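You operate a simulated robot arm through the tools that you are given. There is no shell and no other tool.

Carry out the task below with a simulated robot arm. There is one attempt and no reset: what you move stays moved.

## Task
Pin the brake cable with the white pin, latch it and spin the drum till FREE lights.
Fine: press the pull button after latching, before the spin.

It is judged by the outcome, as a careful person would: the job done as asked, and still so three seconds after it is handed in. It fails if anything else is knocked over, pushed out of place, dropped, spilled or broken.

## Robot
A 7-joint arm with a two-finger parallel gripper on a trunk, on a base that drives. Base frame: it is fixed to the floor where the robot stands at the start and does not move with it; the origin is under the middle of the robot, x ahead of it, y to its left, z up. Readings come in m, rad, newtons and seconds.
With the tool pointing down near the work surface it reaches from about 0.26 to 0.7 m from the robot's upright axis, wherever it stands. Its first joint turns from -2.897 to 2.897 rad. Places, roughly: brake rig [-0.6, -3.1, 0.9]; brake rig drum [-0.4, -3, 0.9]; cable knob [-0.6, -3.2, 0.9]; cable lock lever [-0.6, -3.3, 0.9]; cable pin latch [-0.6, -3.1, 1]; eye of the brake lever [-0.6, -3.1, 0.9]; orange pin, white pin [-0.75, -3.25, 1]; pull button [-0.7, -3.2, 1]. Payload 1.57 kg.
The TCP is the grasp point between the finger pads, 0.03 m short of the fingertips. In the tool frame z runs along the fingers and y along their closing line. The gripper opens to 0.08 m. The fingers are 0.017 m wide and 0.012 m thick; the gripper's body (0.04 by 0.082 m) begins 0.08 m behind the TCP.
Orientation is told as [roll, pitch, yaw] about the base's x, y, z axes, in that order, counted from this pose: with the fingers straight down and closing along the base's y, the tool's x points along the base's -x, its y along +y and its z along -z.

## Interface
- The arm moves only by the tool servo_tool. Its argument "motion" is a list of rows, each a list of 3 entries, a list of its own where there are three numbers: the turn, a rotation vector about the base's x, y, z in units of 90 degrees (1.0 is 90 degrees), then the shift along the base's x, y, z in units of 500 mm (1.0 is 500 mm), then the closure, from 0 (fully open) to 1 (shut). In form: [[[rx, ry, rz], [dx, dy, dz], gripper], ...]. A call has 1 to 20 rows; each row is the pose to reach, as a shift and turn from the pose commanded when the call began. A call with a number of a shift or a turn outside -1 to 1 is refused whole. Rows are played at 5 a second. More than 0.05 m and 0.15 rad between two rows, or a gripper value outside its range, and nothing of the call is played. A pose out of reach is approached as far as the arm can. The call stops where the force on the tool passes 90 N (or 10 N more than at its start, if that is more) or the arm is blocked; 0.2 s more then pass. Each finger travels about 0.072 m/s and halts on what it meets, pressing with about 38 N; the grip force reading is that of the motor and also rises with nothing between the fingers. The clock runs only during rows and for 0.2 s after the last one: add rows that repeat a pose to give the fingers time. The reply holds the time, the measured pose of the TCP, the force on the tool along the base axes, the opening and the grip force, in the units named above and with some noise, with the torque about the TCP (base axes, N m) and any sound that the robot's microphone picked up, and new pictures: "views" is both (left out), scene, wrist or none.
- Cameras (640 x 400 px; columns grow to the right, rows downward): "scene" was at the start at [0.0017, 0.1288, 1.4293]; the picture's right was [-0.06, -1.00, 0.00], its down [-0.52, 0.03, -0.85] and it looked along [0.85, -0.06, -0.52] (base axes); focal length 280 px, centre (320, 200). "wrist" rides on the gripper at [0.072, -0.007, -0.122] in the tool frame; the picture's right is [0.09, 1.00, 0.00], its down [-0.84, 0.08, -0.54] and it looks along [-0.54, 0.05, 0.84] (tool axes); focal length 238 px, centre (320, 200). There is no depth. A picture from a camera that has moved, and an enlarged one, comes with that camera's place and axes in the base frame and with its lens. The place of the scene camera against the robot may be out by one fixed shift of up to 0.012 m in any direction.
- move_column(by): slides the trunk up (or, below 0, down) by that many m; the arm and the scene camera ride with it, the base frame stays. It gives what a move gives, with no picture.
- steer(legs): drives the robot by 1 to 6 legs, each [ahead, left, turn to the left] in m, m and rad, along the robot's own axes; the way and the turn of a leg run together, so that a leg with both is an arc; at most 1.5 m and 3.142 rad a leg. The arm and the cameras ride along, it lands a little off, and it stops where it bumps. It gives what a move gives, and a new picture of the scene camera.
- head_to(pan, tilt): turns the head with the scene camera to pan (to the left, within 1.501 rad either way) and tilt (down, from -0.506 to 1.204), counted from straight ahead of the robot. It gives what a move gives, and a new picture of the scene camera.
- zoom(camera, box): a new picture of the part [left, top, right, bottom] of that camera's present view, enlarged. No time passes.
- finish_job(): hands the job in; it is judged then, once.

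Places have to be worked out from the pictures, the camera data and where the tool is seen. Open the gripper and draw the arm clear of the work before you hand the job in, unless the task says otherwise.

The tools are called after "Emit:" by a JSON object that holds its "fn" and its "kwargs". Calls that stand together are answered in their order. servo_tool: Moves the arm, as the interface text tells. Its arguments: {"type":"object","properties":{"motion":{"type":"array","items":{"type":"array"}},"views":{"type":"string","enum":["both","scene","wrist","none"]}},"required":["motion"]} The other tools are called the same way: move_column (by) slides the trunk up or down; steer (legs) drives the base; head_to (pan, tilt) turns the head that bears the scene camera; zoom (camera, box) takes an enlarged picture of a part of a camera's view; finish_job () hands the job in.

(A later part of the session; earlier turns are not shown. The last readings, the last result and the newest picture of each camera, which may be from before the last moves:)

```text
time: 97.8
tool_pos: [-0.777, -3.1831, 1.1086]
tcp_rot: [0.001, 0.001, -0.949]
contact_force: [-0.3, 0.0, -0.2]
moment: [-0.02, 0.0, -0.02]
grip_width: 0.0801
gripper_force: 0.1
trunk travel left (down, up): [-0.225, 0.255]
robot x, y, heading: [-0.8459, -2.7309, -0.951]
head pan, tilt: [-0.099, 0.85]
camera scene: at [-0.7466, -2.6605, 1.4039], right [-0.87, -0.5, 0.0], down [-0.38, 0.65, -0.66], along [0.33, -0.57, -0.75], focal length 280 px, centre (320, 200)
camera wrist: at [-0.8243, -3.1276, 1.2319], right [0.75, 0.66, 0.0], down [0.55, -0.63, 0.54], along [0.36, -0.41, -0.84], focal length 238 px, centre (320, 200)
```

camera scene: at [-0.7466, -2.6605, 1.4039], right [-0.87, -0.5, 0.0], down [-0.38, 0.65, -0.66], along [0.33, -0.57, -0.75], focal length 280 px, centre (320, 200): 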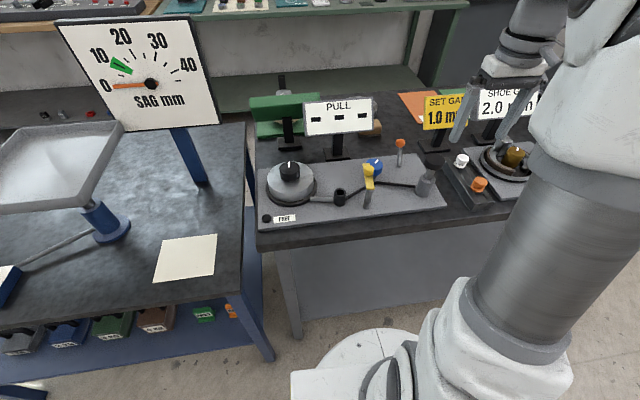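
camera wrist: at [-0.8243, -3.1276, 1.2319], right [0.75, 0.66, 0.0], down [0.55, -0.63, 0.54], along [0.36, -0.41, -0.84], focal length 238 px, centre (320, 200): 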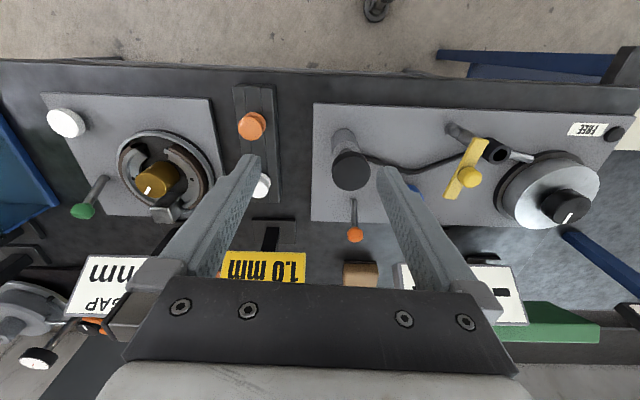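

The white pin appears where predicted. I bring the hand above it at a safe height for a closer look.

Emit:
{"fn": "servo_tool", "kwargs": {"motion": [[[0, 0, 0], [-0.003, -0.08, -0.03], 0], [[0, 0, 0], [-0.006, -0.16, -0.06], 0], [[0, 0, 0], [-0.008, -0.234, -0.09], 0], [[0, 0, 0], [-0.008, -0.234, -0.09], 0]]}}

```text
time: 98.8
tool_pos: [-0.7843, -3.2981, 1.0639]
tcp_rot: [0.003, 0.001, -0.948]
contact_force: [0.3, 0.0, 0.1]
moment: [0.03, -0.03, 0.01]
grip_width: 0.0801
gripper_force: 0.1
trunk travel left (down, up): [-0.225, 0.255]
robot x, y, heading: [-0.8435, -2.7348, -0.951]
head pan, tilt: [-0.099, 0.85]
camera scene: at [-0.7466, -2.6608, 1.4039], right [-0.87, -0.5, 0.0], down [-0.37, 0.65, -0.66], along [0.33, -0.57, -0.75], focal length 280 px, centre (320, 200)
camera wrist: at [-0.8317, -3.2423, 1.1877], right [0.76, 0.66, 0.0], down [0.55, -0.64, 0.54], along [0.36, -0.41, -0.84], focal length 238 px, centre (320, 200)
```

scene: 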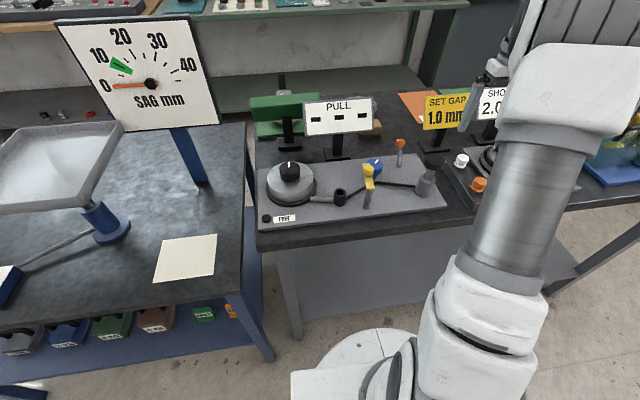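
wrist: 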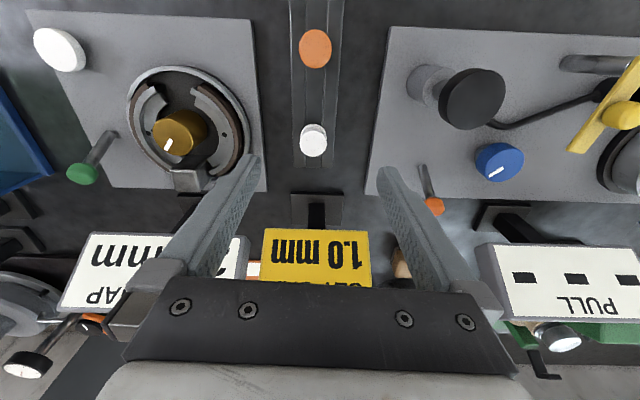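

The white head sits between the fingers; combining two views I place it at about (-0.782,-3.312), top near z 0.935. I centre over it and go down to z 1.0 for a better height estimate.

Emit:
{"fn": "servo_tool", "kwargs": {"motion": [[[0, 0, 0], [0.002, -0.014, -0.04], 0], [[0, 0, 0], [0.004, -0.028, -0.08], 0], [[0, 0, 0], [0.004, -0.028, -0.128], 0], [[0, 0, 0], [0.004, -0.028, -0.128], 0]], "views": "wrist"}}

Emit:
{"fn": "zoom", "kwargs": {"camera": "wrist", "box": [220, 20, 420, 180]}}

Emit:
{"fn": "zoom", "kwargs": {"camera": "scene", "box": [420, 120, 540, 220]}}

```text
time: 99.8
tool_pos: [-0.7808, -3.312, 1.0012]
tcp_rot: [0.003, 0.001, -0.951]
contact_force: [1.3, 0.4, 0.2]
moment: [-0.03, 0.02, 0.01]
grip_width: 0.0803
gripper_force: 0.1
trunk travel left (down, up): [-0.225, 0.255]
robot x, y, heading: [-0.842, -2.7349, -0.948]
head pan, tilt: [-0.099, 0.85]
camera wrist: at [-0.8267, -3.257, 1.1244], right [0.76, 0.65, 0.0], down [0.55, -0.64, 0.54], along [0.36, -0.41, -0.84], focal length 238 px, centre (320, 200)
```

wrist: 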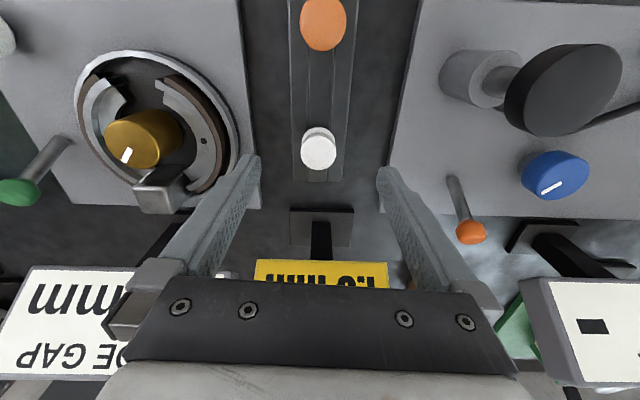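

```text
2.50 times, centred on (320, 100) of wrist
camera zoom: at [-0.8267, -3.257, 1.1244], right [0.76, 0.65, 0.0], down [0.55, -0.64, 0.54], along [0.36, -0.41, -0.84], focal length 596 px, centre (320, 450)
```

zoom: 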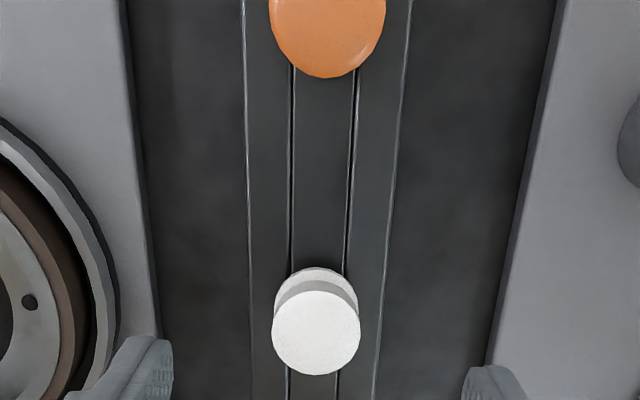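

```text
4.00 times, centred on (480, 170) of scene
camera zoom: at [-0.7466, -2.6607, 1.4039], right [-0.87, -0.5, 0.0], down [-0.37, 0.65, -0.66], along [0.33, -0.57, -0.75], focal length 1119 px, centre (-320, 320)
```

zoom: 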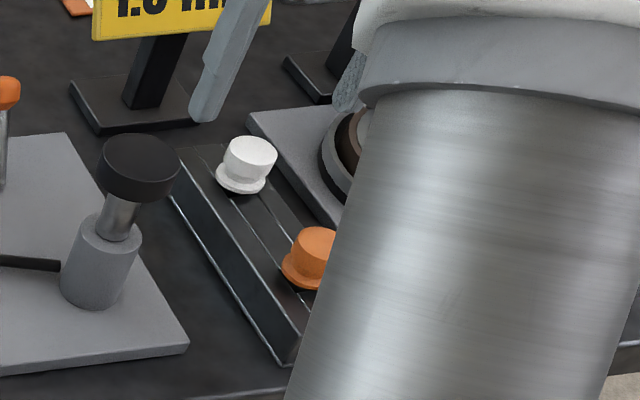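

The head measures about 0.03 m across, top at z≈0.937, flange on the rack at about 0.91. I narrow the fingers to about 0.048 m, go down to TCP z 0.946 and look before closing.

Emit:
{"fn": "servo_tool", "kwargs": {"motion": [[[0, 0, 0], [0.002, -0.003, 0], 0.4], [[0, 0, 0], [0.002, -0.003, -0.02], 0.4], [[0, 0, 0], [0.002, -0.003, -0.05], 0.4], [[0, 0, 0], [0.002, -0.003, -0.08], 0.4], [[0, 0, 0], [0.002, -0.003, -0.11], 0.4], [[0, 0, 0], [0.002, -0.003, -0.11], 0.4]]}}

Emit:
{"fn": "zoom", "kwargs": {"camera": "wrist", "box": [240, 90, 400, 200]}}

Emit:
{"fn": "zoom", "kwargs": {"camera": "scene", "box": [420, 120, 540, 220]}}

```text
time: 101.2
tool_pos: [-0.7806, -3.3126, 0.9453]
tcp_rot: [0.005, -0.001, -0.948]
contact_force: [0.5, 0.1, 0.4]
moment: [-0.02, 0.07, 0.0]
grip_width: 0.0482
gripper_force: 0.1
trunk travel left (down, up): [-0.225, 0.255]
robot x, y, heading: [-0.8462, -2.7331, -0.946]
head pan, tilt: [-0.099, 0.85]
camera scene: at [-0.7466, -2.6607, 1.4039], right [-0.87, -0.5, 0.0], down [-0.37, 0.65, -0.66], along [0.33, -0.57, -0.75], focal length 280 px, centre (320, 200)
camera wrist: at [-0.8273, -3.2573, 1.0694], right [0.76, 0.65, 0.0], down [0.55, -0.64, 0.54], along [0.36, -0.41, -0.84], focal length 238 px, centre (320, 200)
```

scene: 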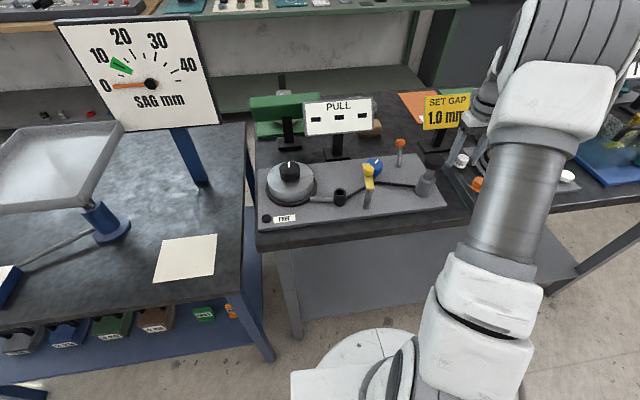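
wrist: 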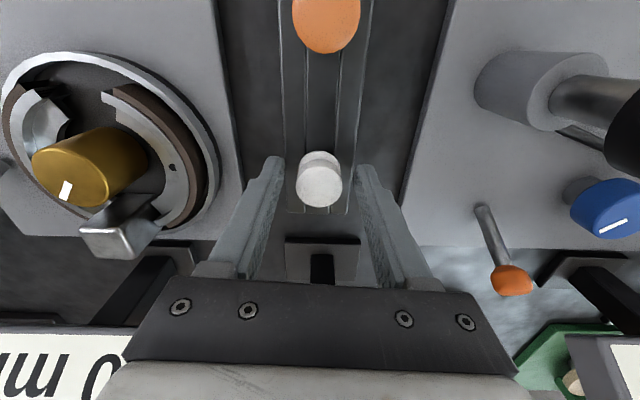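

```text
3.64 times, centred on (320, 145) of wrist
camera zoom: at [-0.8273, -3.2573, 1.0694], right [0.76, 0.65, 0.0], down [0.55, -0.64, 0.54], along [0.36, -0.41, -0.84], focal length 867 px, centre (320, 400)
```

zoom: 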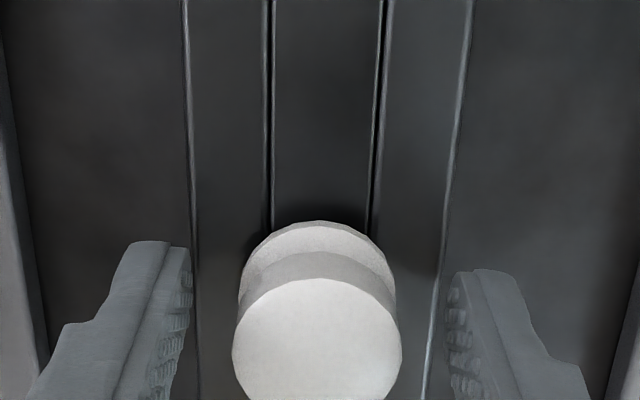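

```text
4.00 times, centred on (480, 170) of scene
camera zoom: at [-0.7466, -2.6607, 1.4039], right [-0.87, -0.5, 0.0], down [-0.37, 0.65, -0.66], along [0.33, -0.57, -0.75], focal length 1119 px, centre (-320, 320)
```

zoom: 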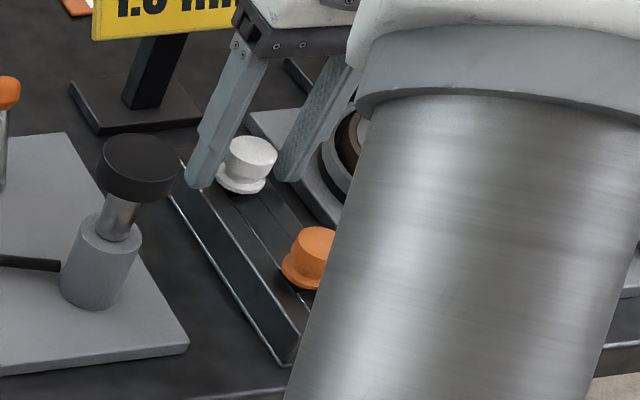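

The head is centred between the fingers and about 5 mm further ahead. I shift forward 4 mm and close on it.

Emit:
{"fn": "servo_tool", "kwargs": {"motion": [[[0, 0, 0], [0.005, -0.007, 0], 0.4], [[0, 0, 0], [0.005, -0.007, 0], 0.6], [[0, 0, 0], [0.005, -0.007, 0], 0.8], [[0, 0, 0], [0.005, -0.007, 0], 0.8], [[0, 0, 0], [0.005, -0.007, 0], 0.8]], "views": "wrist"}}

```text
time: 102.4
tool_pos: [-0.7771, -3.3157, 0.9461]
tcp_rot: [0.003, 0.0, -0.948]
contact_force: [-0.3, -0.8, -0.2]
moment: [0.04, 0.0, 0.0]
grip_width: 0.0275
gripper_force: 38.3
trunk travel left (down, up): [-0.225, 0.255]
robot x, y, heading: [-0.8429, -2.7344, -0.947]
head pan, tilt: [-0.099, 0.85]
camera wrist: at [-0.8242, -3.2609, 1.0693], right [0.76, 0.66, 0.0], down [0.55, -0.64, 0.54], along [0.36, -0.41, -0.84], focal length 238 px, centre (320, 200)
```

wrist: 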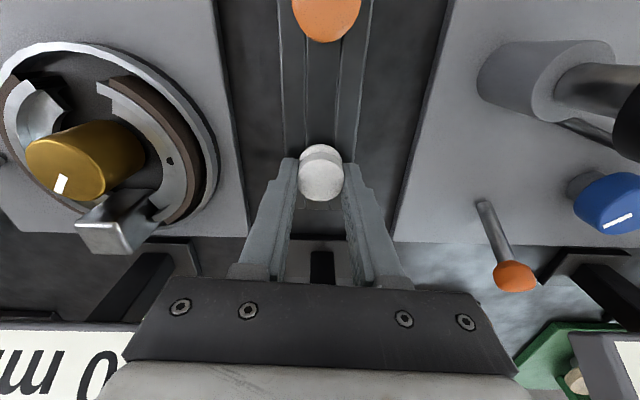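

The head is gripped (width 0.0275, 38 N). I lift it straight up, watching the view.

Emit:
{"fn": "servo_tool", "kwargs": {"motion": [[[0, 0, 0], [0, 0, 0.02], 0.8], [[0, 0, 0], [0, 0, 0.05], 0.8], [[0, 0, 0], [0, 0, 0.09], 0.8], [[0, 0, 0], [0, 0, 0.14], 0.8], [[0, 0, 0], [0, 0, 0.2], 0.8], [[0, 0, 0], [0, 0, 0.24], 0.8]]}}

Emit:
{"fn": "zoom", "kwargs": {"camera": "wrist", "box": [220, 90, 420, 215]}}

Emit:
{"fn": "zoom", "kwargs": {"camera": "scene", "box": [400, 60, 560, 200]}}

```text
time: 103.8
tool_pos: [-0.7772, -3.3186, 1.0666]
tcp_rot: [0.002, 0.0, -0.95]
contact_force: [0.0, -0.4, 0.2]
moment: [-0.02, -0.02, -0.01]
grip_width: 0.0272
gripper_force: 38.2
trunk travel left (down, up): [-0.225, 0.255]
robot x, y, heading: [-0.8451, -2.7342, -0.946]
head pan, tilt: [-0.099, 0.85]
camera scene: at [-0.7466, -2.6607, 1.4039], right [-0.87, -0.5, 0.0], down [-0.37, 0.65, -0.66], along [0.33, -0.57, -0.75], focal length 280 px, centre (320, 200)
camera wrist: at [-0.825, -3.2637, 1.1898], right [0.76, 0.65, 0.0], down [0.55, -0.64, 0.54], along [0.36, -0.41, -0.84], focal length 238 px, centre (320, 200)
```

scene: 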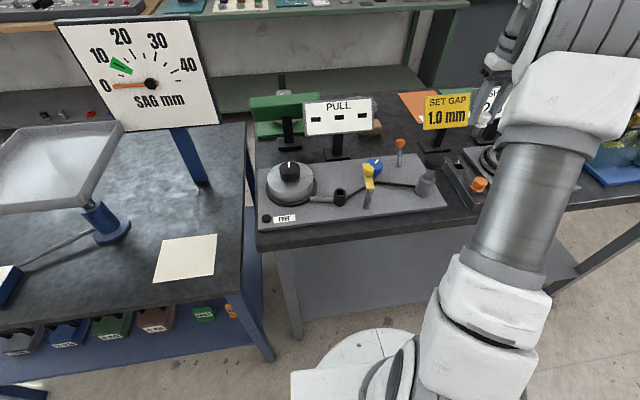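
wrist: 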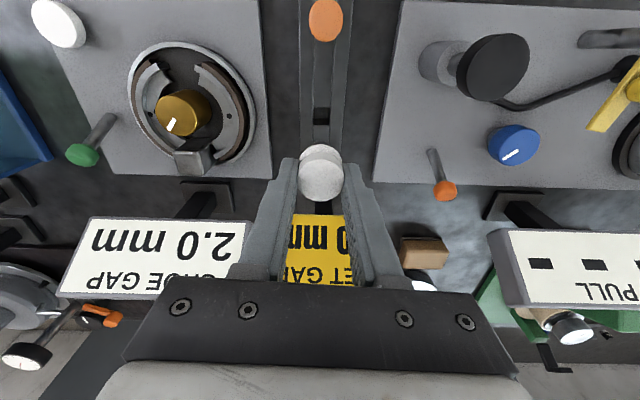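

```text
3.20 times, centred on (320, 152) of wrist
camera zoom: at [-0.825, -3.2637, 1.1898], right [0.76, 0.65, 0.0], down [0.55, -0.64, 0.54], along [0.36, -0.41, -0.84], focal length 763 px, centre (320, 352)
```

zoom: 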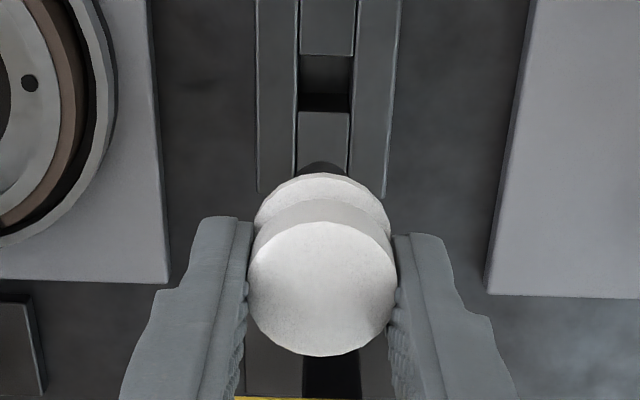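

```text
2.86 times, centred on (480, 130) of scene
camera zoom: at [-0.7466, -2.6607, 1.4039], right [-0.87, -0.5, 0.0], down [-0.37, 0.65, -0.66], along [0.33, -0.57, -0.75], focal length 800 px, centre (-137, 400)
```

zoom: 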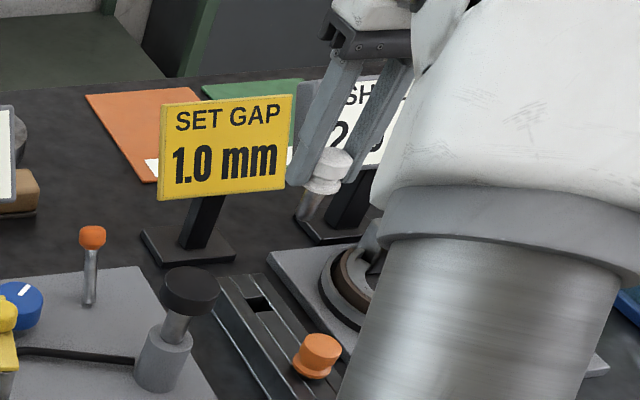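

The white pin is in hand with its shank hanging about 8 cm below the TCP. I raise a bit and carry it over to a spot just beyond the eye so that the wrist camera can see the eye and latch.

Emit:
{"fn": "servo_tool", "kwargs": {"motion": [[[0, 0, 0], [0, 0, 0.07], 0.8], [[0, 0, 0], [0.06, 0.05, 0.09], 0.8], [[0, 0, 0], [0.12, 0.1, 0.09], 0.8], [[0, 0, 0], [0.18, 0.15, 0.09], 0.8], [[0, 0, 0], [0.24, 0.2, 0.09], 0.8], [[0, 0, 0], [0.3, 0.25, 0.09], 0.8], [[0, 0, 0], [0.36, 0.3, 0.09], 0.8], [[0, 0, 0], [0.42, 0.35, 0.09], 0.8], [[0, 0, 0], [0.48, 0.4, 0.09], 0.8], [[0, 0, 0], [0.5, 0.42, 0.09], 0.8], [[0, 0, 0], [0.5, 0.42, 0.09], 0.8]]}}

Emit:
{"fn": "zoom", "kwargs": {"camera": "wrist", "box": [170, 0, 490, 200]}}

Emit:
{"fn": "zoom", "kwargs": {"camera": "scene", "box": [250, 120, 450, 245]}}

```text
time: 106.2
tool_pos: [-0.526, -3.1067, 1.11]
tcp_rot: [0.001, 0.001, -0.949]
contact_force: [-0.2, -0.6, -1.3]
moment: [-0.03, 0.0, 0.02]
grip_width: 0.0276
gripper_force: 38.3
trunk travel left (down, up): [-0.225, 0.255]
robot x, y, heading: [-0.8484, -2.7333, -0.953]
head pan, tilt: [-0.099, 0.85]
camera scene: at [-0.7465, -2.6606, 1.4039], right [-0.87, -0.5, 0.0], down [-0.37, 0.65, -0.66], along [0.33, -0.57, -0.75], focal length 280 px, centre (320, 200)
camera wrist: at [-0.5734, -3.0522, 1.2332], right [0.76, 0.65, 0.0], down [0.55, -0.64, 0.54], along [0.36, -0.41, -0.84], focal length 238 px, centre (320, 200)
```

scene: 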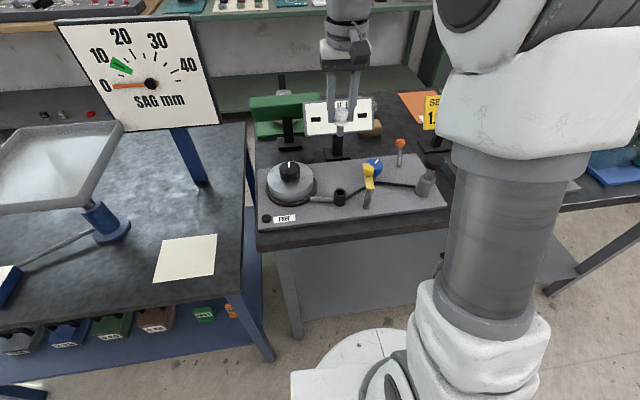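
wrist: 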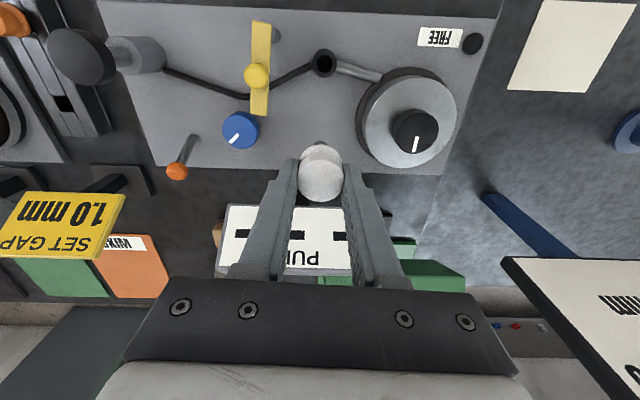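

```text
2.00 times, centred on (330, 100) of wrist
camera zoom: at [-0.5734, -3.0522, 1.2332], right [0.76, 0.65, 0.0], down [0.55, -0.64, 0.54], along [0.36, -0.41, -0.84], focal length 477 px, centre (300, 400)
```

zoom: 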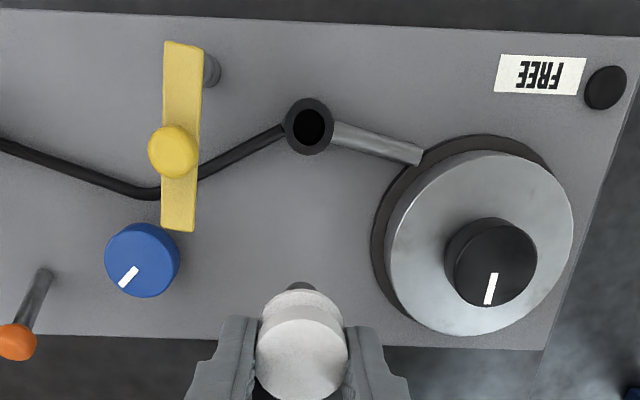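

```text
3.20 times, centred on (350, 182) of scene
camera zoom: at [-0.7465, -2.6606, 1.4039], right [-0.87, -0.5, 0.0], down [-0.37, 0.65, -0.66], along [0.33, -0.57, -0.75], focal length 896 px, centre (224, 256)
```

zoom: 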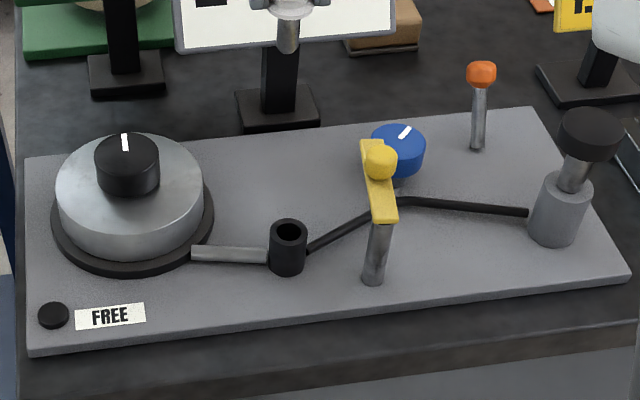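

The eye's hole is at about (-0.560,-3.061), top near z 0.925; the pin axis sits about 3 mm robot-side of the TCP and its tip about 65 mm below. I move over the eye with the tip still about 2–3 cm above it and check.

Emit:
{"fn": "servo_tool", "kwargs": {"motion": [[[0, 0, 0], [-0.03, 0.04, 0], 0.8], [[0, 0, 0], [-0.0646, 0.0866, -0.03], 0.8], [[0, 0, 0], [-0.0646, 0.0866, -0.09], 0.8], [[0, 0, 0], [-0.0646, 0.0866, -0.15], 0.8], [[0, 0, 0], [-0.0646, 0.0866, -0.18], 0.8], [[0, 0, 0], [-0.0646, 0.0866, -0.18], 0.8]]}}

Emit:
{"fn": "zoom", "kwargs": {"camera": "wrist", "box": [240, 70, 400, 220]}}

Emit:
{"fn": "zoom", "kwargs": {"camera": "scene", "box": [280, 140, 400, 220]}}

```text
time: 107.6
tool_pos: [-0.556, -3.0645, 1.0216]
tcp_rot: [0.0, -0.002, -0.95]
contact_force: [1.3, 0.1, -0.3]
moment: [0.02, 0.0, 0.0]
grip_width: 0.0276
gripper_force: 38.0
trunk travel left (down, up): [-0.225, 0.255]
robot x, y, heading: [-0.8445, -2.7373, -0.948]
head pan, tilt: [-0.099, 0.85]
camera scene: at [-0.7465, -2.6607, 1.4039], right [-0.87, -0.5, 0.0], down [-0.37, 0.65, -0.66], along [0.33, -0.57, -0.75], focal length 280 px, centre (320, 200)
camera wrist: at [-0.6038, -3.0095, 1.1454], right [0.76, 0.66, 0.0], down [0.55, -0.63, 0.54], along [0.36, -0.41, -0.84], focal length 238 px, centre (320, 200)
```

scene: 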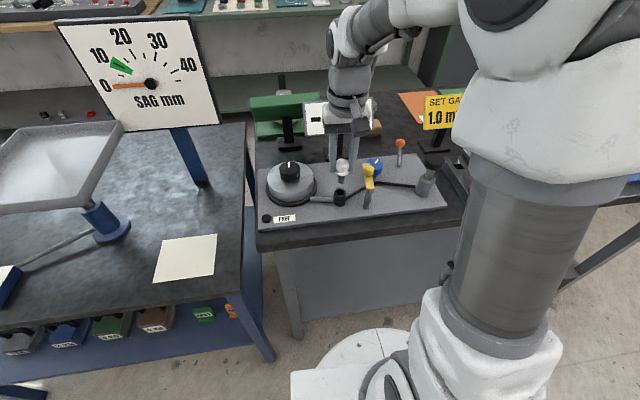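
wrist: 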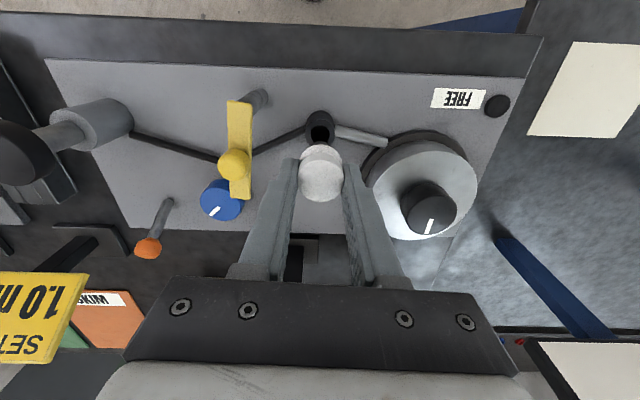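

```text
2.67 times, centred on (320, 145) of wrist
camera zoom: at [-0.6038, -3.0095, 1.1454], right [0.76, 0.66, 0.0], down [0.55, -0.63, 0.54], along [0.36, -0.41, -0.84], focal length 636 px, centre (320, 347)
```

zoom: 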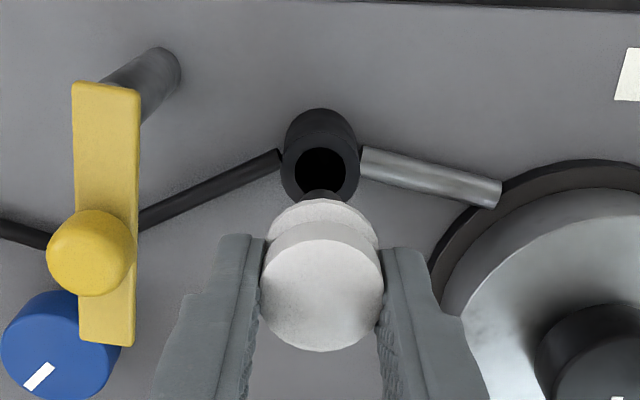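

```text
5.00 times, centred on (340, 180) of scene
camera zoom: at [-0.7465, -2.6607, 1.4039], right [-0.87, -0.5, 0.0], down [-0.37, 0.65, -0.66], along [0.33, -0.57, -0.75], focal length 1399 px, centre (220, 300)
```

zoom: 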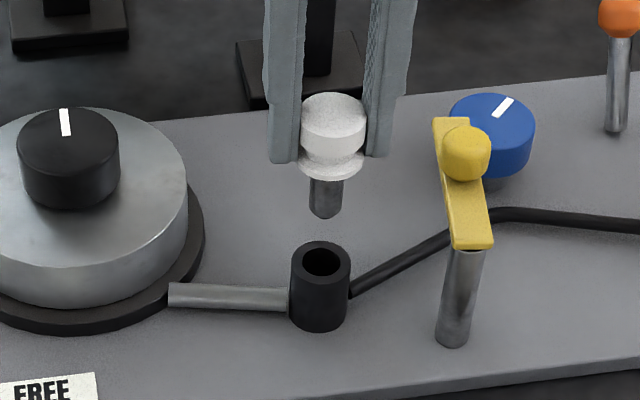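

The pin hangs nearly over the hole; combining both views, the eye is about 3 mm further to the robot side and its top near z 0.93. I shift by that and go down until the tip is just above the hole.

Emit:
{"fn": "servo_tool", "kwargs": {"motion": [[[0, 0, 0], [-0.0034, 0.0048, -0.01], 0.8], [[0, 0, 0], [-0.0034, 0.0048, -0.025], 0.8], [[0, 0, 0], [-0.0034, 0.0048, -0.04], 0.8], [[0, 0, 0], [-0.0034, 0.0048, -0.04], 0.8]], "views": "none"}}

Emit:
{"fn": "zoom", "kwargs": {"camera": "wrist", "box": [270, 80, 370, 200]}}

Emit:
{"fn": "zoom", "kwargs": {"camera": "scene", "box": [310, 150, 390, 210]}}

```text
time: 108.6
tool_pos: [-0.559, -3.0612, 1.0011]
tcp_rot: [0.001, -0.001, -0.951]
contact_force: [-0.5, 0.1, -0.3]
moment: [0.05, 0.03, 0.0]
grip_width: 0.0162
gripper_force: 0.1
trunk travel left (down, up): [-0.225, 0.255]
robot x, y, heading: [-0.8404, -2.7344, -0.946]
head pan, tilt: [-0.099, 0.85]
```

```text
3.33 times, centred on (320, 140) of wrist
camera zoom: at [-0.6065, -3.0062, 1.1247], right [0.76, 0.66, 0.0], down [0.55, -0.64, 0.54], along [0.36, -0.41, -0.84], focal length 794 px, centre (320, 400)
```

zoom: 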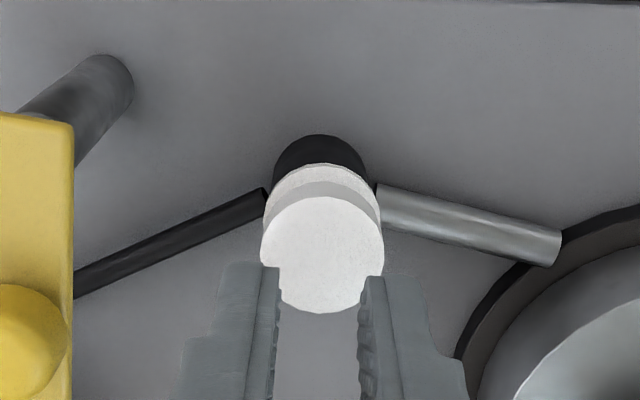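

```text
6.67 times, centred on (350, 180) of scene
camera zoom: at [-0.7466, -2.6606, 1.4039], right [-0.87, -0.5, 0.0], down [-0.37, 0.65, -0.66], along [0.33, -0.57, -0.75], focal length 1866 px, centre (120, 333)
```

zoom: 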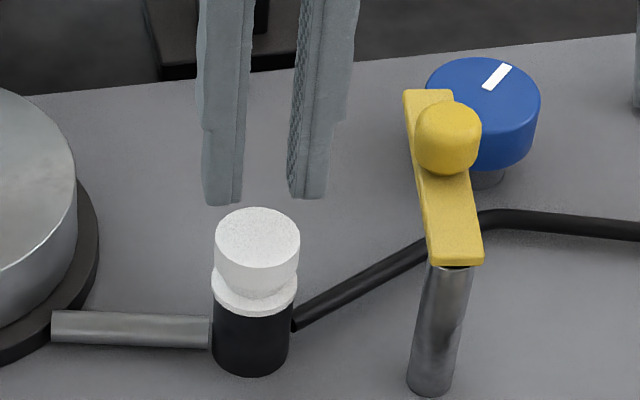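

The fingers are now empty (width 0.016) and the pin sits in the eye with its flange on the tube. I raise the hand clear and look carefully.

Emit:
{"fn": "servo_tool", "kwargs": {"motion": [[[0, 0, 0], [0, 0, 0.04], 0.8], [[0, 0, 0], [0.02, -0.03, 0.08], 0.8], [[0, 0, 0], [0.06, -0.09, 0.14], 0.8], [[0, 0, 0], [0.06, -0.09, 0.16], 0.8], [[0, 0, 0], [0.06, -0.09, 0.16], 0.8]]}}

Emit:
{"fn": "zoom", "kwargs": {"camera": "wrist", "box": [200, 20, 440, 170]}}

Emit:
{"fn": "zoom", "kwargs": {"camera": "scene", "box": [300, 130, 420, 220]}}

```text
time: 109.8
tool_pos: [-0.5298, -3.1056, 1.0801]
tcp_rot: [0.002, 0.001, -0.949]
contact_force: [-0.4, -0.6, -0.1]
moment: [-0.02, 0.02, -0.01]
grip_width: 0.0162
gripper_force: 0.0
trunk travel left (down, up): [-0.225, 0.255]
robot x, y, heading: [-0.847, -2.7321, -0.951]
head pan, tilt: [-0.099, 0.85]
camera scene: at [-0.7466, -2.6606, 1.4039], right [-0.87, -0.5, 0.0], down [-0.37, 0.65, -0.66], along [0.33, -0.57, -0.75], focal length 280 px, centre (320, 200)
camera wrist: at [-0.5778, -3.0504, 1.2034], right [0.76, 0.66, 0.0], down [0.55, -0.64, 0.54], along [0.36, -0.41, -0.84], focal length 238 px, centre (320, 200)
```

scene: 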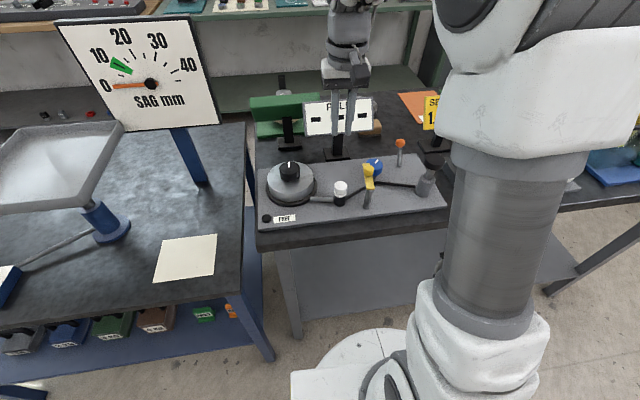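
wrist: 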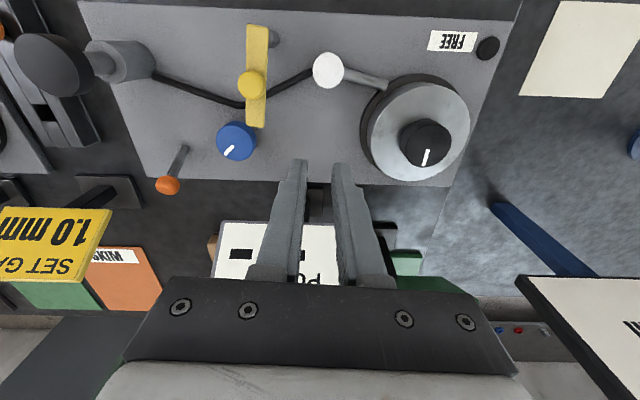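

```text
2.67 times, centred on (320, 95) of wrist
camera zoom: at [-0.5778, -3.0504, 1.2034], right [0.76, 0.66, 0.0], down [0.55, -0.64, 0.54], along [0.36, -0.41, -0.84], focal length 636 px, centre (320, 480)
```

zoom: 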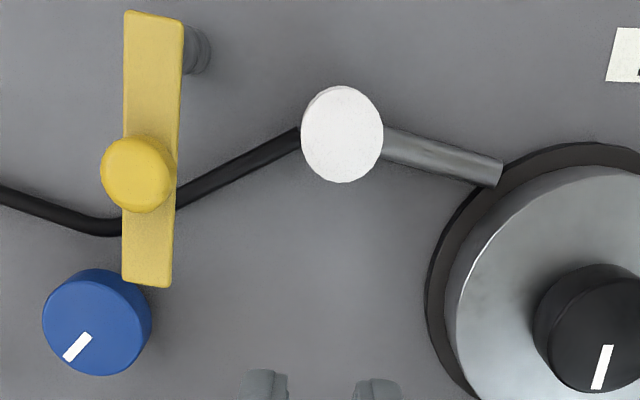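

```text
4.44 times, centred on (360, 175) of scene
camera zoom: at [-0.7466, -2.6606, 1.4039], right [-0.87, -0.5, 0.0], down [-0.37, 0.65, -0.66], along [0.33, -0.57, -0.75], focal length 1244 px, centre (142, 311)
```

zoom: 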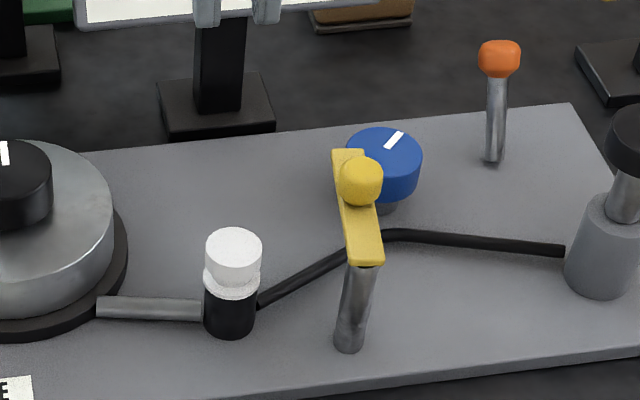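

The white pin is seated in the eye. The latch pivots at about (-0.618,-3.085), its knob sits about 31 mm from it at (-0.604,-3.112); it must swing about 80–90° to the left over the pin. I move above the knob with the fingers at 0.04 m.

Emit:
{"fn": "servo_tool", "kwargs": {"motion": [[[0, 0, 0], [-0.05, -0.004, 0], 0.5], [[0, 0, 0], [-0.1, -0.008, 0], 0.5], [[0, 0, 0], [-0.148, -0.012, -0.02], 0.5], [[0, 0, 0], [-0.148, -0.012, -0.06], 0.5], [[0, 0, 0], [-0.148, -0.012, -0.1], 0.5], [[0, 0, 0], [-0.148, -0.012, -0.1], 0.5]]}}

Emit:
{"fn": "zoom", "kwargs": {"camera": "wrist", "box": [220, 60, 420, 210]}}

Emit:
{"fn": "zoom", "kwargs": {"camera": "scene", "box": [310, 130, 430, 220]}}

```text
time: 111.2
tool_pos: [-0.6044, -3.1128, 1.0311]
tcp_rot: [0.002, 0.001, -0.95]
contact_force: [-0.1, -0.7, 0.5]
moment: [-0.01, -0.01, -0.01]
grip_width: 0.04
gripper_force: 0.1
trunk travel left (down, up): [-0.225, 0.255]
robot x, y, heading: [-0.8412, -2.7335, -0.947]
head pan, tilt: [-0.099, 0.85]
camera scene: at [-0.7466, -2.6607, 1.4039], right [-0.87, -0.5, 0.0], down [-0.37, 0.65, -0.66], along [0.33, -0.57, -0.75], focal length 280 px, centre (320, 200)
camera wrist: at [-0.6515, -3.0562, 1.1551], right [0.76, 0.65, 0.0], down [0.55, -0.64, 0.54], along [0.36, -0.41, -0.84], focal length 238 px, centre (320, 200)
```

scene: 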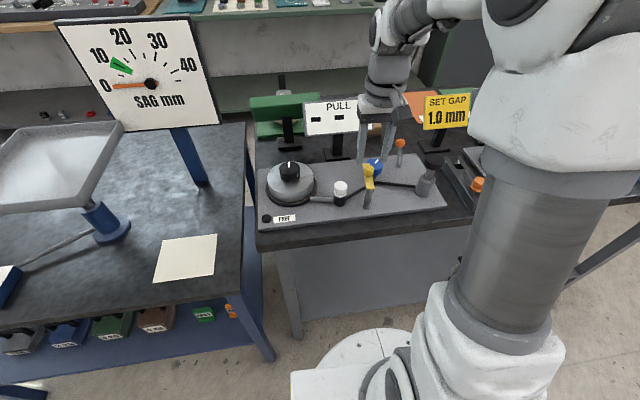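
wrist: 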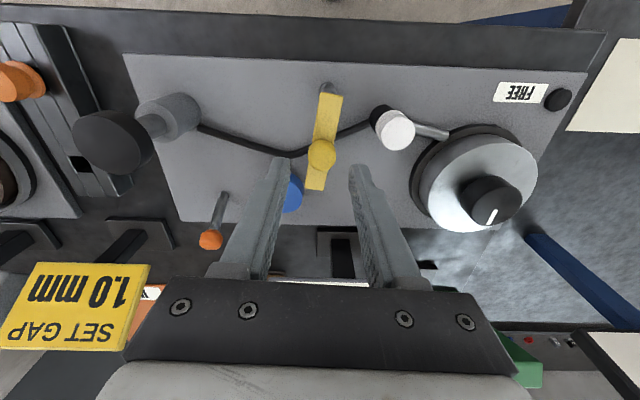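

```text
2.67 times, centred on (320, 135) of wrist
camera zoom: at [-0.6515, -3.0562, 1.1551], right [0.76, 0.65, 0.0], down [0.55, -0.64, 0.54], along [0.36, -0.41, -0.84], focal length 636 px, centre (320, 373)
```

zoom: 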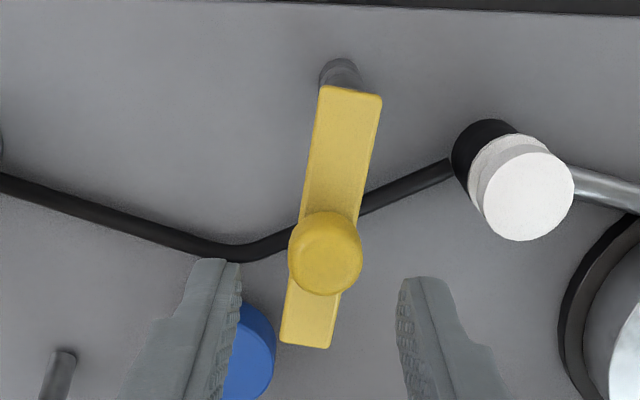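

```text
4.44 times, centred on (370, 175) of scene
camera zoom: at [-0.7466, -2.6607, 1.4039], right [-0.87, -0.5, 0.0], down [-0.37, 0.65, -0.66], along [0.33, -0.57, -0.75], focal length 1244 px, centre (98, 311)
```

zoom: 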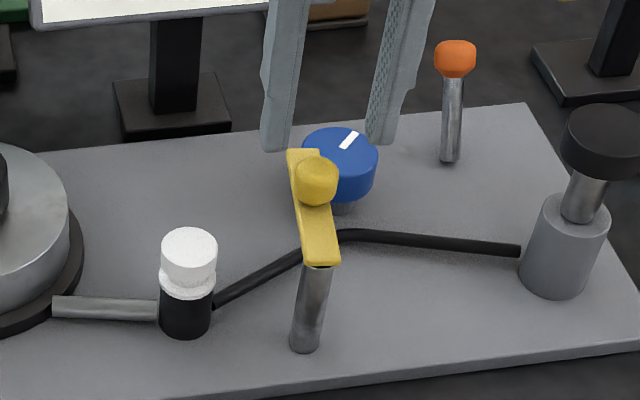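

The knob is centred between the fingers. I go down so the fingertips flank the knob and latch bar, and narrow the fingers to about 0.03 m as a loose cage.

Emit:
{"fn": "servo_tool", "kwargs": {"motion": [[[0, 0, 0], [0, 0, -0.03], 0.5], [[0, 0, 0], [0, 0, -0.06], 0.5], [[0, 0, 0], [0, 0, -0.094], 0.5], [[0, 0, 0], [0, 0, -0.094], 0.6], [[0, 0, 0], [0, 0, -0.094], 0.63], [[0, 0, 0], [0, 0, -0.094], 0.63]]}}

Emit:
{"fn": "zoom", "kwargs": {"camera": "wrist", "box": [220, 60, 420, 210]}}

Emit:
{"fn": "zoom", "kwargs": {"camera": "scene", "box": [310, 130, 430, 220]}}

```text
time: 112.6
tool_pos: [-0.6037, -3.1117, 0.985]
tcp_rot: [0.004, 0.002, -0.951]
contact_force: [0.0, -0.3, 0.6]
moment: [-0.02, 0.0, -0.02]
grip_width: 0.0299
gripper_force: 0.0
trunk travel left (down, up): [-0.225, 0.255]
robot x, y, heading: [-0.8475, -2.7322, -0.953]
head pan, tilt: [-0.099, 0.85]
camera scene: at [-0.7466, -2.6606, 1.4039], right [-0.87, -0.5, 0.0], down [-0.37, 0.65, -0.66], along [0.33, -0.57, -0.75], focal length 280 px, centre (320, 200)
camera wrist: at [-0.6509, -3.0558, 1.1091], right [0.76, 0.66, 0.0], down [0.55, -0.64, 0.54], along [0.36, -0.41, -0.84], focal length 238 px, centre (320, 200)
```

scene: 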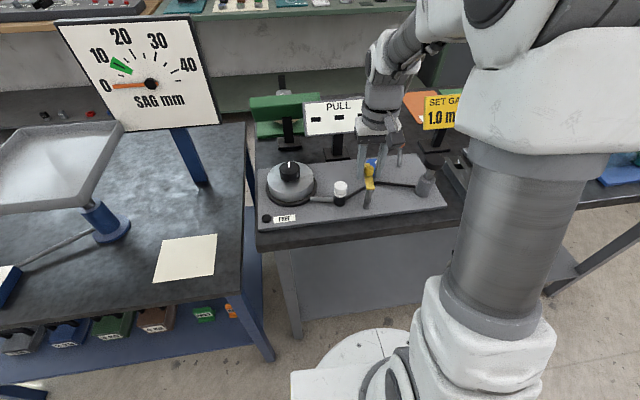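
wrist: 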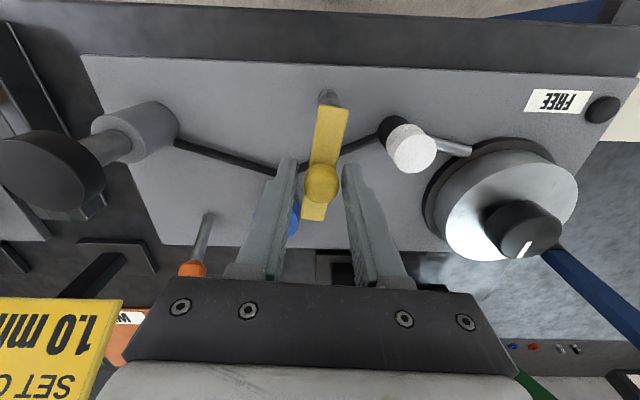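

```text
2.67 times, centred on (320, 135) of wrist
camera zoom: at [-0.6509, -3.0558, 1.1091], right [0.76, 0.66, 0.0], down [0.55, -0.64, 0.54], along [0.36, -0.41, -0.84], focal length 636 px, centre (320, 373)
```

zoom: 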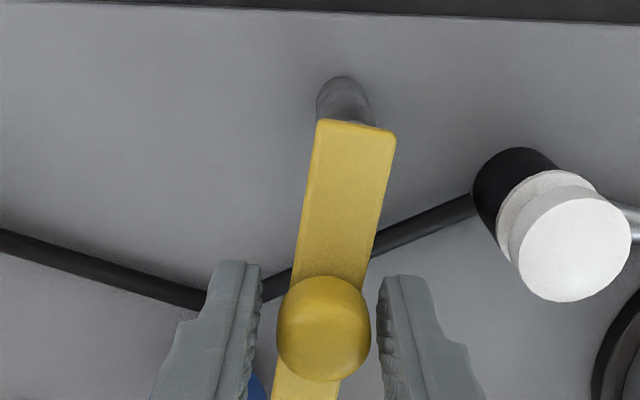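

```text
4.44 times, centred on (370, 175) of scene
camera zoom: at [-0.7466, -2.6606, 1.4039], right [-0.87, -0.5, 0.0], down [-0.37, 0.65, -0.66], along [0.33, -0.57, -0.75], focal length 1244 px, centre (98, 311)
```

zoom: 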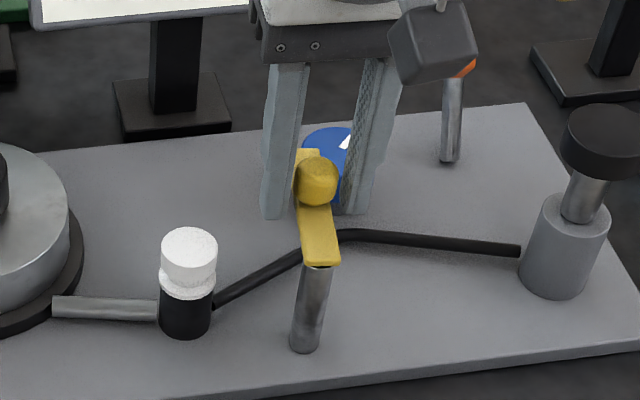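

Both fingers flank the yellow knob without touching. I swing it along the arc about the pivot, turning the hand with it, 85° to the left.

Emit:
{"fn": "servo_tool", "kwargs": {"motion": [[[0, 0, 0.0942], [0.0073, 0.0047, -0.094], 0.63], [[0, 0, 0.1884], [0.0139, 0.0104, -0.094], 0.63]], "views": "none"}}

```text
time: 113.2
tool_pos: [-0.5976, -3.1066, 0.9386]
tcp_rot: [0.003, -0.002, -0.651]
contact_force: [-1.1, -0.7, -0.6]
moment: [0.02, 0.03, 0.01]
grip_width: 0.0304
gripper_force: 0.6
trunk travel left (down, up): [-0.225, 0.255]
robot x, y, heading: [-0.8448, -2.7337, -0.949]
head pan, tilt: [-0.099, 0.85]
```

I wrongly repeated the z shift, so the hand went 4.7 cm lower than meant (z 0.939), though without contact force. I raise it straight back and look.

Emit:
{"fn": "servo_tool", "kwargs": {"motion": [[[0, 0, 0], [0, 0, 0.04], 0.63], [[0, 0, 0], [0, 0, 0.09], 0.63], [[0, 0, 0], [0, 0, 0.09], 0.63]]}}

Emit:
{"fn": "zoom", "kwargs": {"camera": "wrist", "box": [220, 60, 420, 210]}}

Emit:
{"fn": "zoom", "kwargs": {"camera": "scene", "box": [310, 130, 430, 220]}}

```text
time: 114.0
tool_pos: [-0.5969, -3.1079, 0.9835]
tcp_rot: [0.003, 0.0, -0.652]
contact_force: [0.7, 0.2, -0.4]
moment: [0.01, -0.02, 0.0]
grip_width: 0.0293
gripper_force: 0.1
trunk travel left (down, up): [-0.225, 0.255]
robot x, y, heading: [-0.8467, -2.7348, -0.949]
head pan, tilt: [-0.099, 0.85]
camera scene: at [-0.7466, -2.6606, 1.4039], right [-0.87, -0.5, 0.0], down [-0.37, 0.65, -0.66], along [0.33, -0.57, -0.75], focal length 280 px, centre (320, 200)
camera wrist: at [-0.6583, -3.069, 1.1069], right [0.53, 0.85, 0.0], down [0.71, -0.45, 0.54], along [0.46, -0.29, -0.84], focal length 238 px, centre (320, 200)
```

scene: 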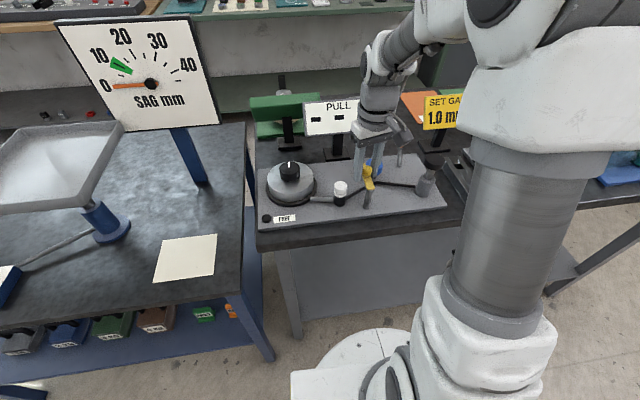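
wrist: 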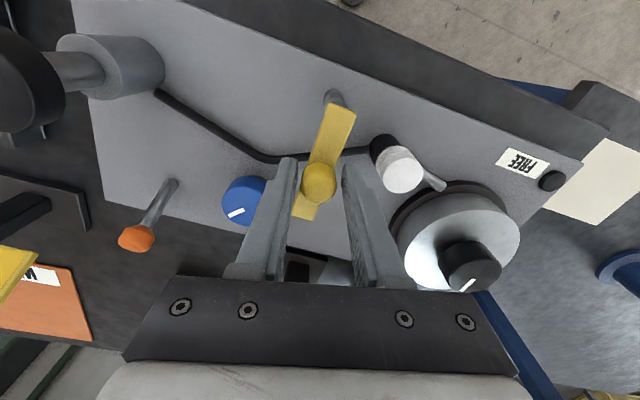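

```text
2.67 times, centred on (320, 135) of wrist
camera zoom: at [-0.6583, -3.069, 1.1069], right [0.53, 0.85, 0.0], down [0.71, -0.45, 0.54], along [0.46, -0.29, -0.84], focal length 636 px, centre (320, 373)
```

zoom: 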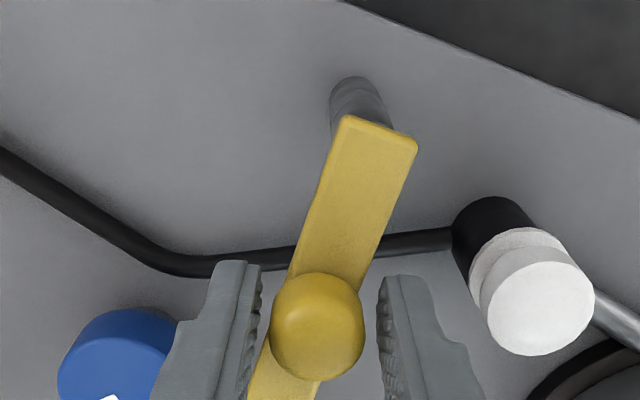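

```text
4.44 times, centred on (370, 175) of scene
camera zoom: at [-0.7466, -2.6606, 1.4039], right [-0.87, -0.5, 0.0], down [-0.37, 0.65, -0.66], along [0.33, -0.57, -0.75], focal length 1244 px, centre (98, 311)
```

zoom: 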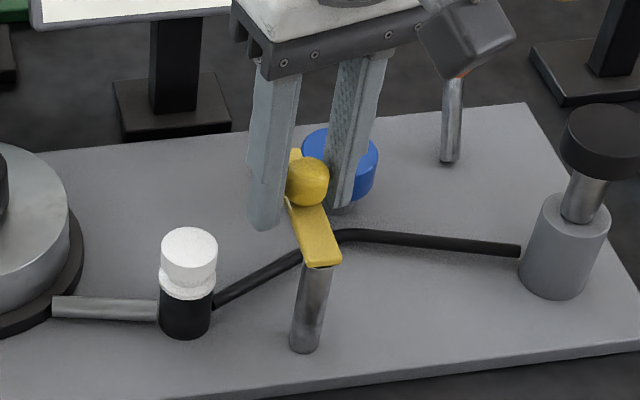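

No harm done; the latch follows the fingers. I continue along the arc at constant height.

Emit:
{"fn": "servo_tool", "kwargs": {"motion": [[[0, 0, 0.0942], [0.0057, 0.0066, 0], 0.63], [[0, 0, 0.1884], [0.0103, 0.014, 0], 0.63], [[0, 0, 0.2826], [0.0138, 0.022, 0], 0.63], [[0, 0, 0.3768], [0.0161, 0.0305, 0], 0.63], [[0, 0, 0.471], [0.0171, 0.0391, 0], 0.63], [[0, 0, 0.471], [0.0171, 0.0391, 0], 0.63]]}}

Emit:
{"fn": "zoom", "kwargs": {"camera": "wrist", "box": [220, 60, 420, 210]}}

Emit:
{"fn": "zoom", "kwargs": {"camera": "scene", "box": [310, 130, 430, 220]}}

```text
time: 115.4
tool_pos: [-0.5887, -3.0865, 0.9824]
tcp_rot: [0.001, 0.001, 0.089]
contact_force: [1.1, 0.5, 0.3]
moment: [-0.01, -0.03, -0.03]
grip_width: 0.03
gripper_force: 0.2
trunk travel left (down, up): [-0.225, 0.255]
robot x, y, heading: [-0.8462, -2.7327, -0.95]
head pan, tilt: [-0.099, 0.85]
camera scene: at [-0.7466, -2.6606, 1.4039], right [-0.87, -0.5, 0.0], down [-0.37, 0.65, -0.66], along [0.33, -0.57, -0.75], focal length 280 px, centre (320, 200)
camera wrist: at [-0.6592, -3.0989, 1.1063], right [-0.18, 0.98, 0.0], down [0.83, 0.15, 0.54], along [0.53, 0.1, -0.84], focal length 238 px, centre (320, 200)
```

scene: 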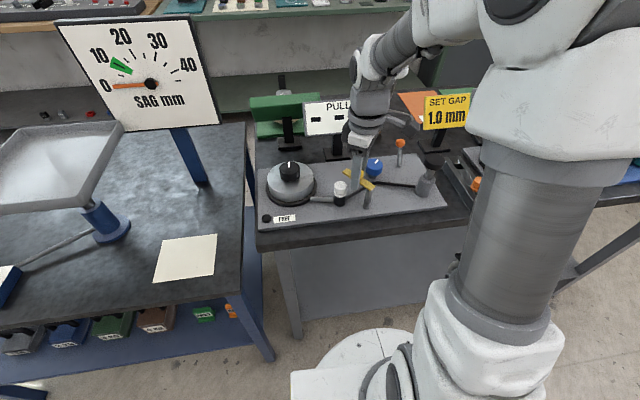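
wrist: 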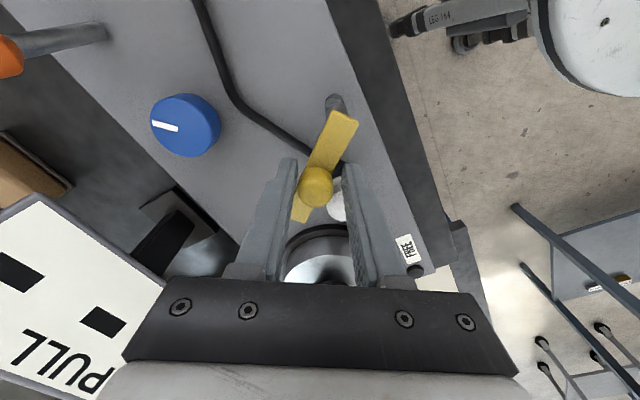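

```text
2.67 times, centred on (320, 135) of wrist
camera zoom: at [-0.6592, -3.0989, 1.1063], right [-0.18, 0.98, 0.0], down [0.83, 0.15, 0.54], along [0.53, 0.1, -0.84], focal length 636 px, centre (320, 373)
```

zoom: 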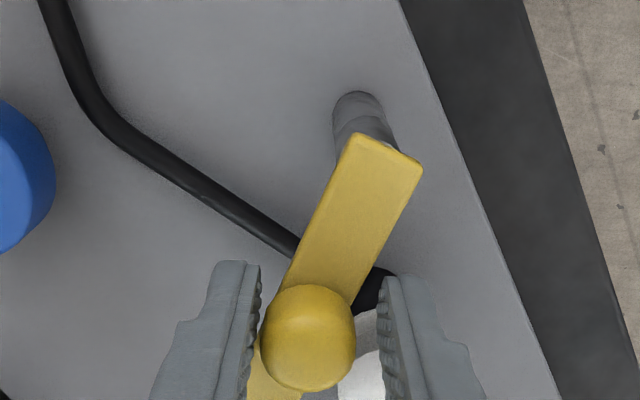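

```text
4.44 times, centred on (370, 175) of scene
camera zoom: at [-0.7466, -2.6606, 1.4039], right [-0.87, -0.5, 0.0], down [-0.37, 0.65, -0.66], along [0.33, -0.57, -0.75], focal length 1244 px, centre (98, 311)
```

zoom: 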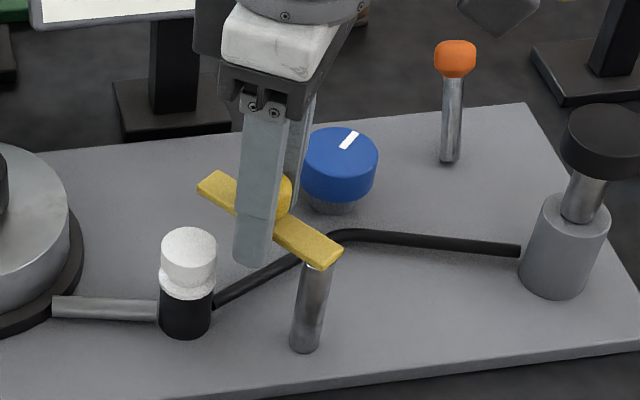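

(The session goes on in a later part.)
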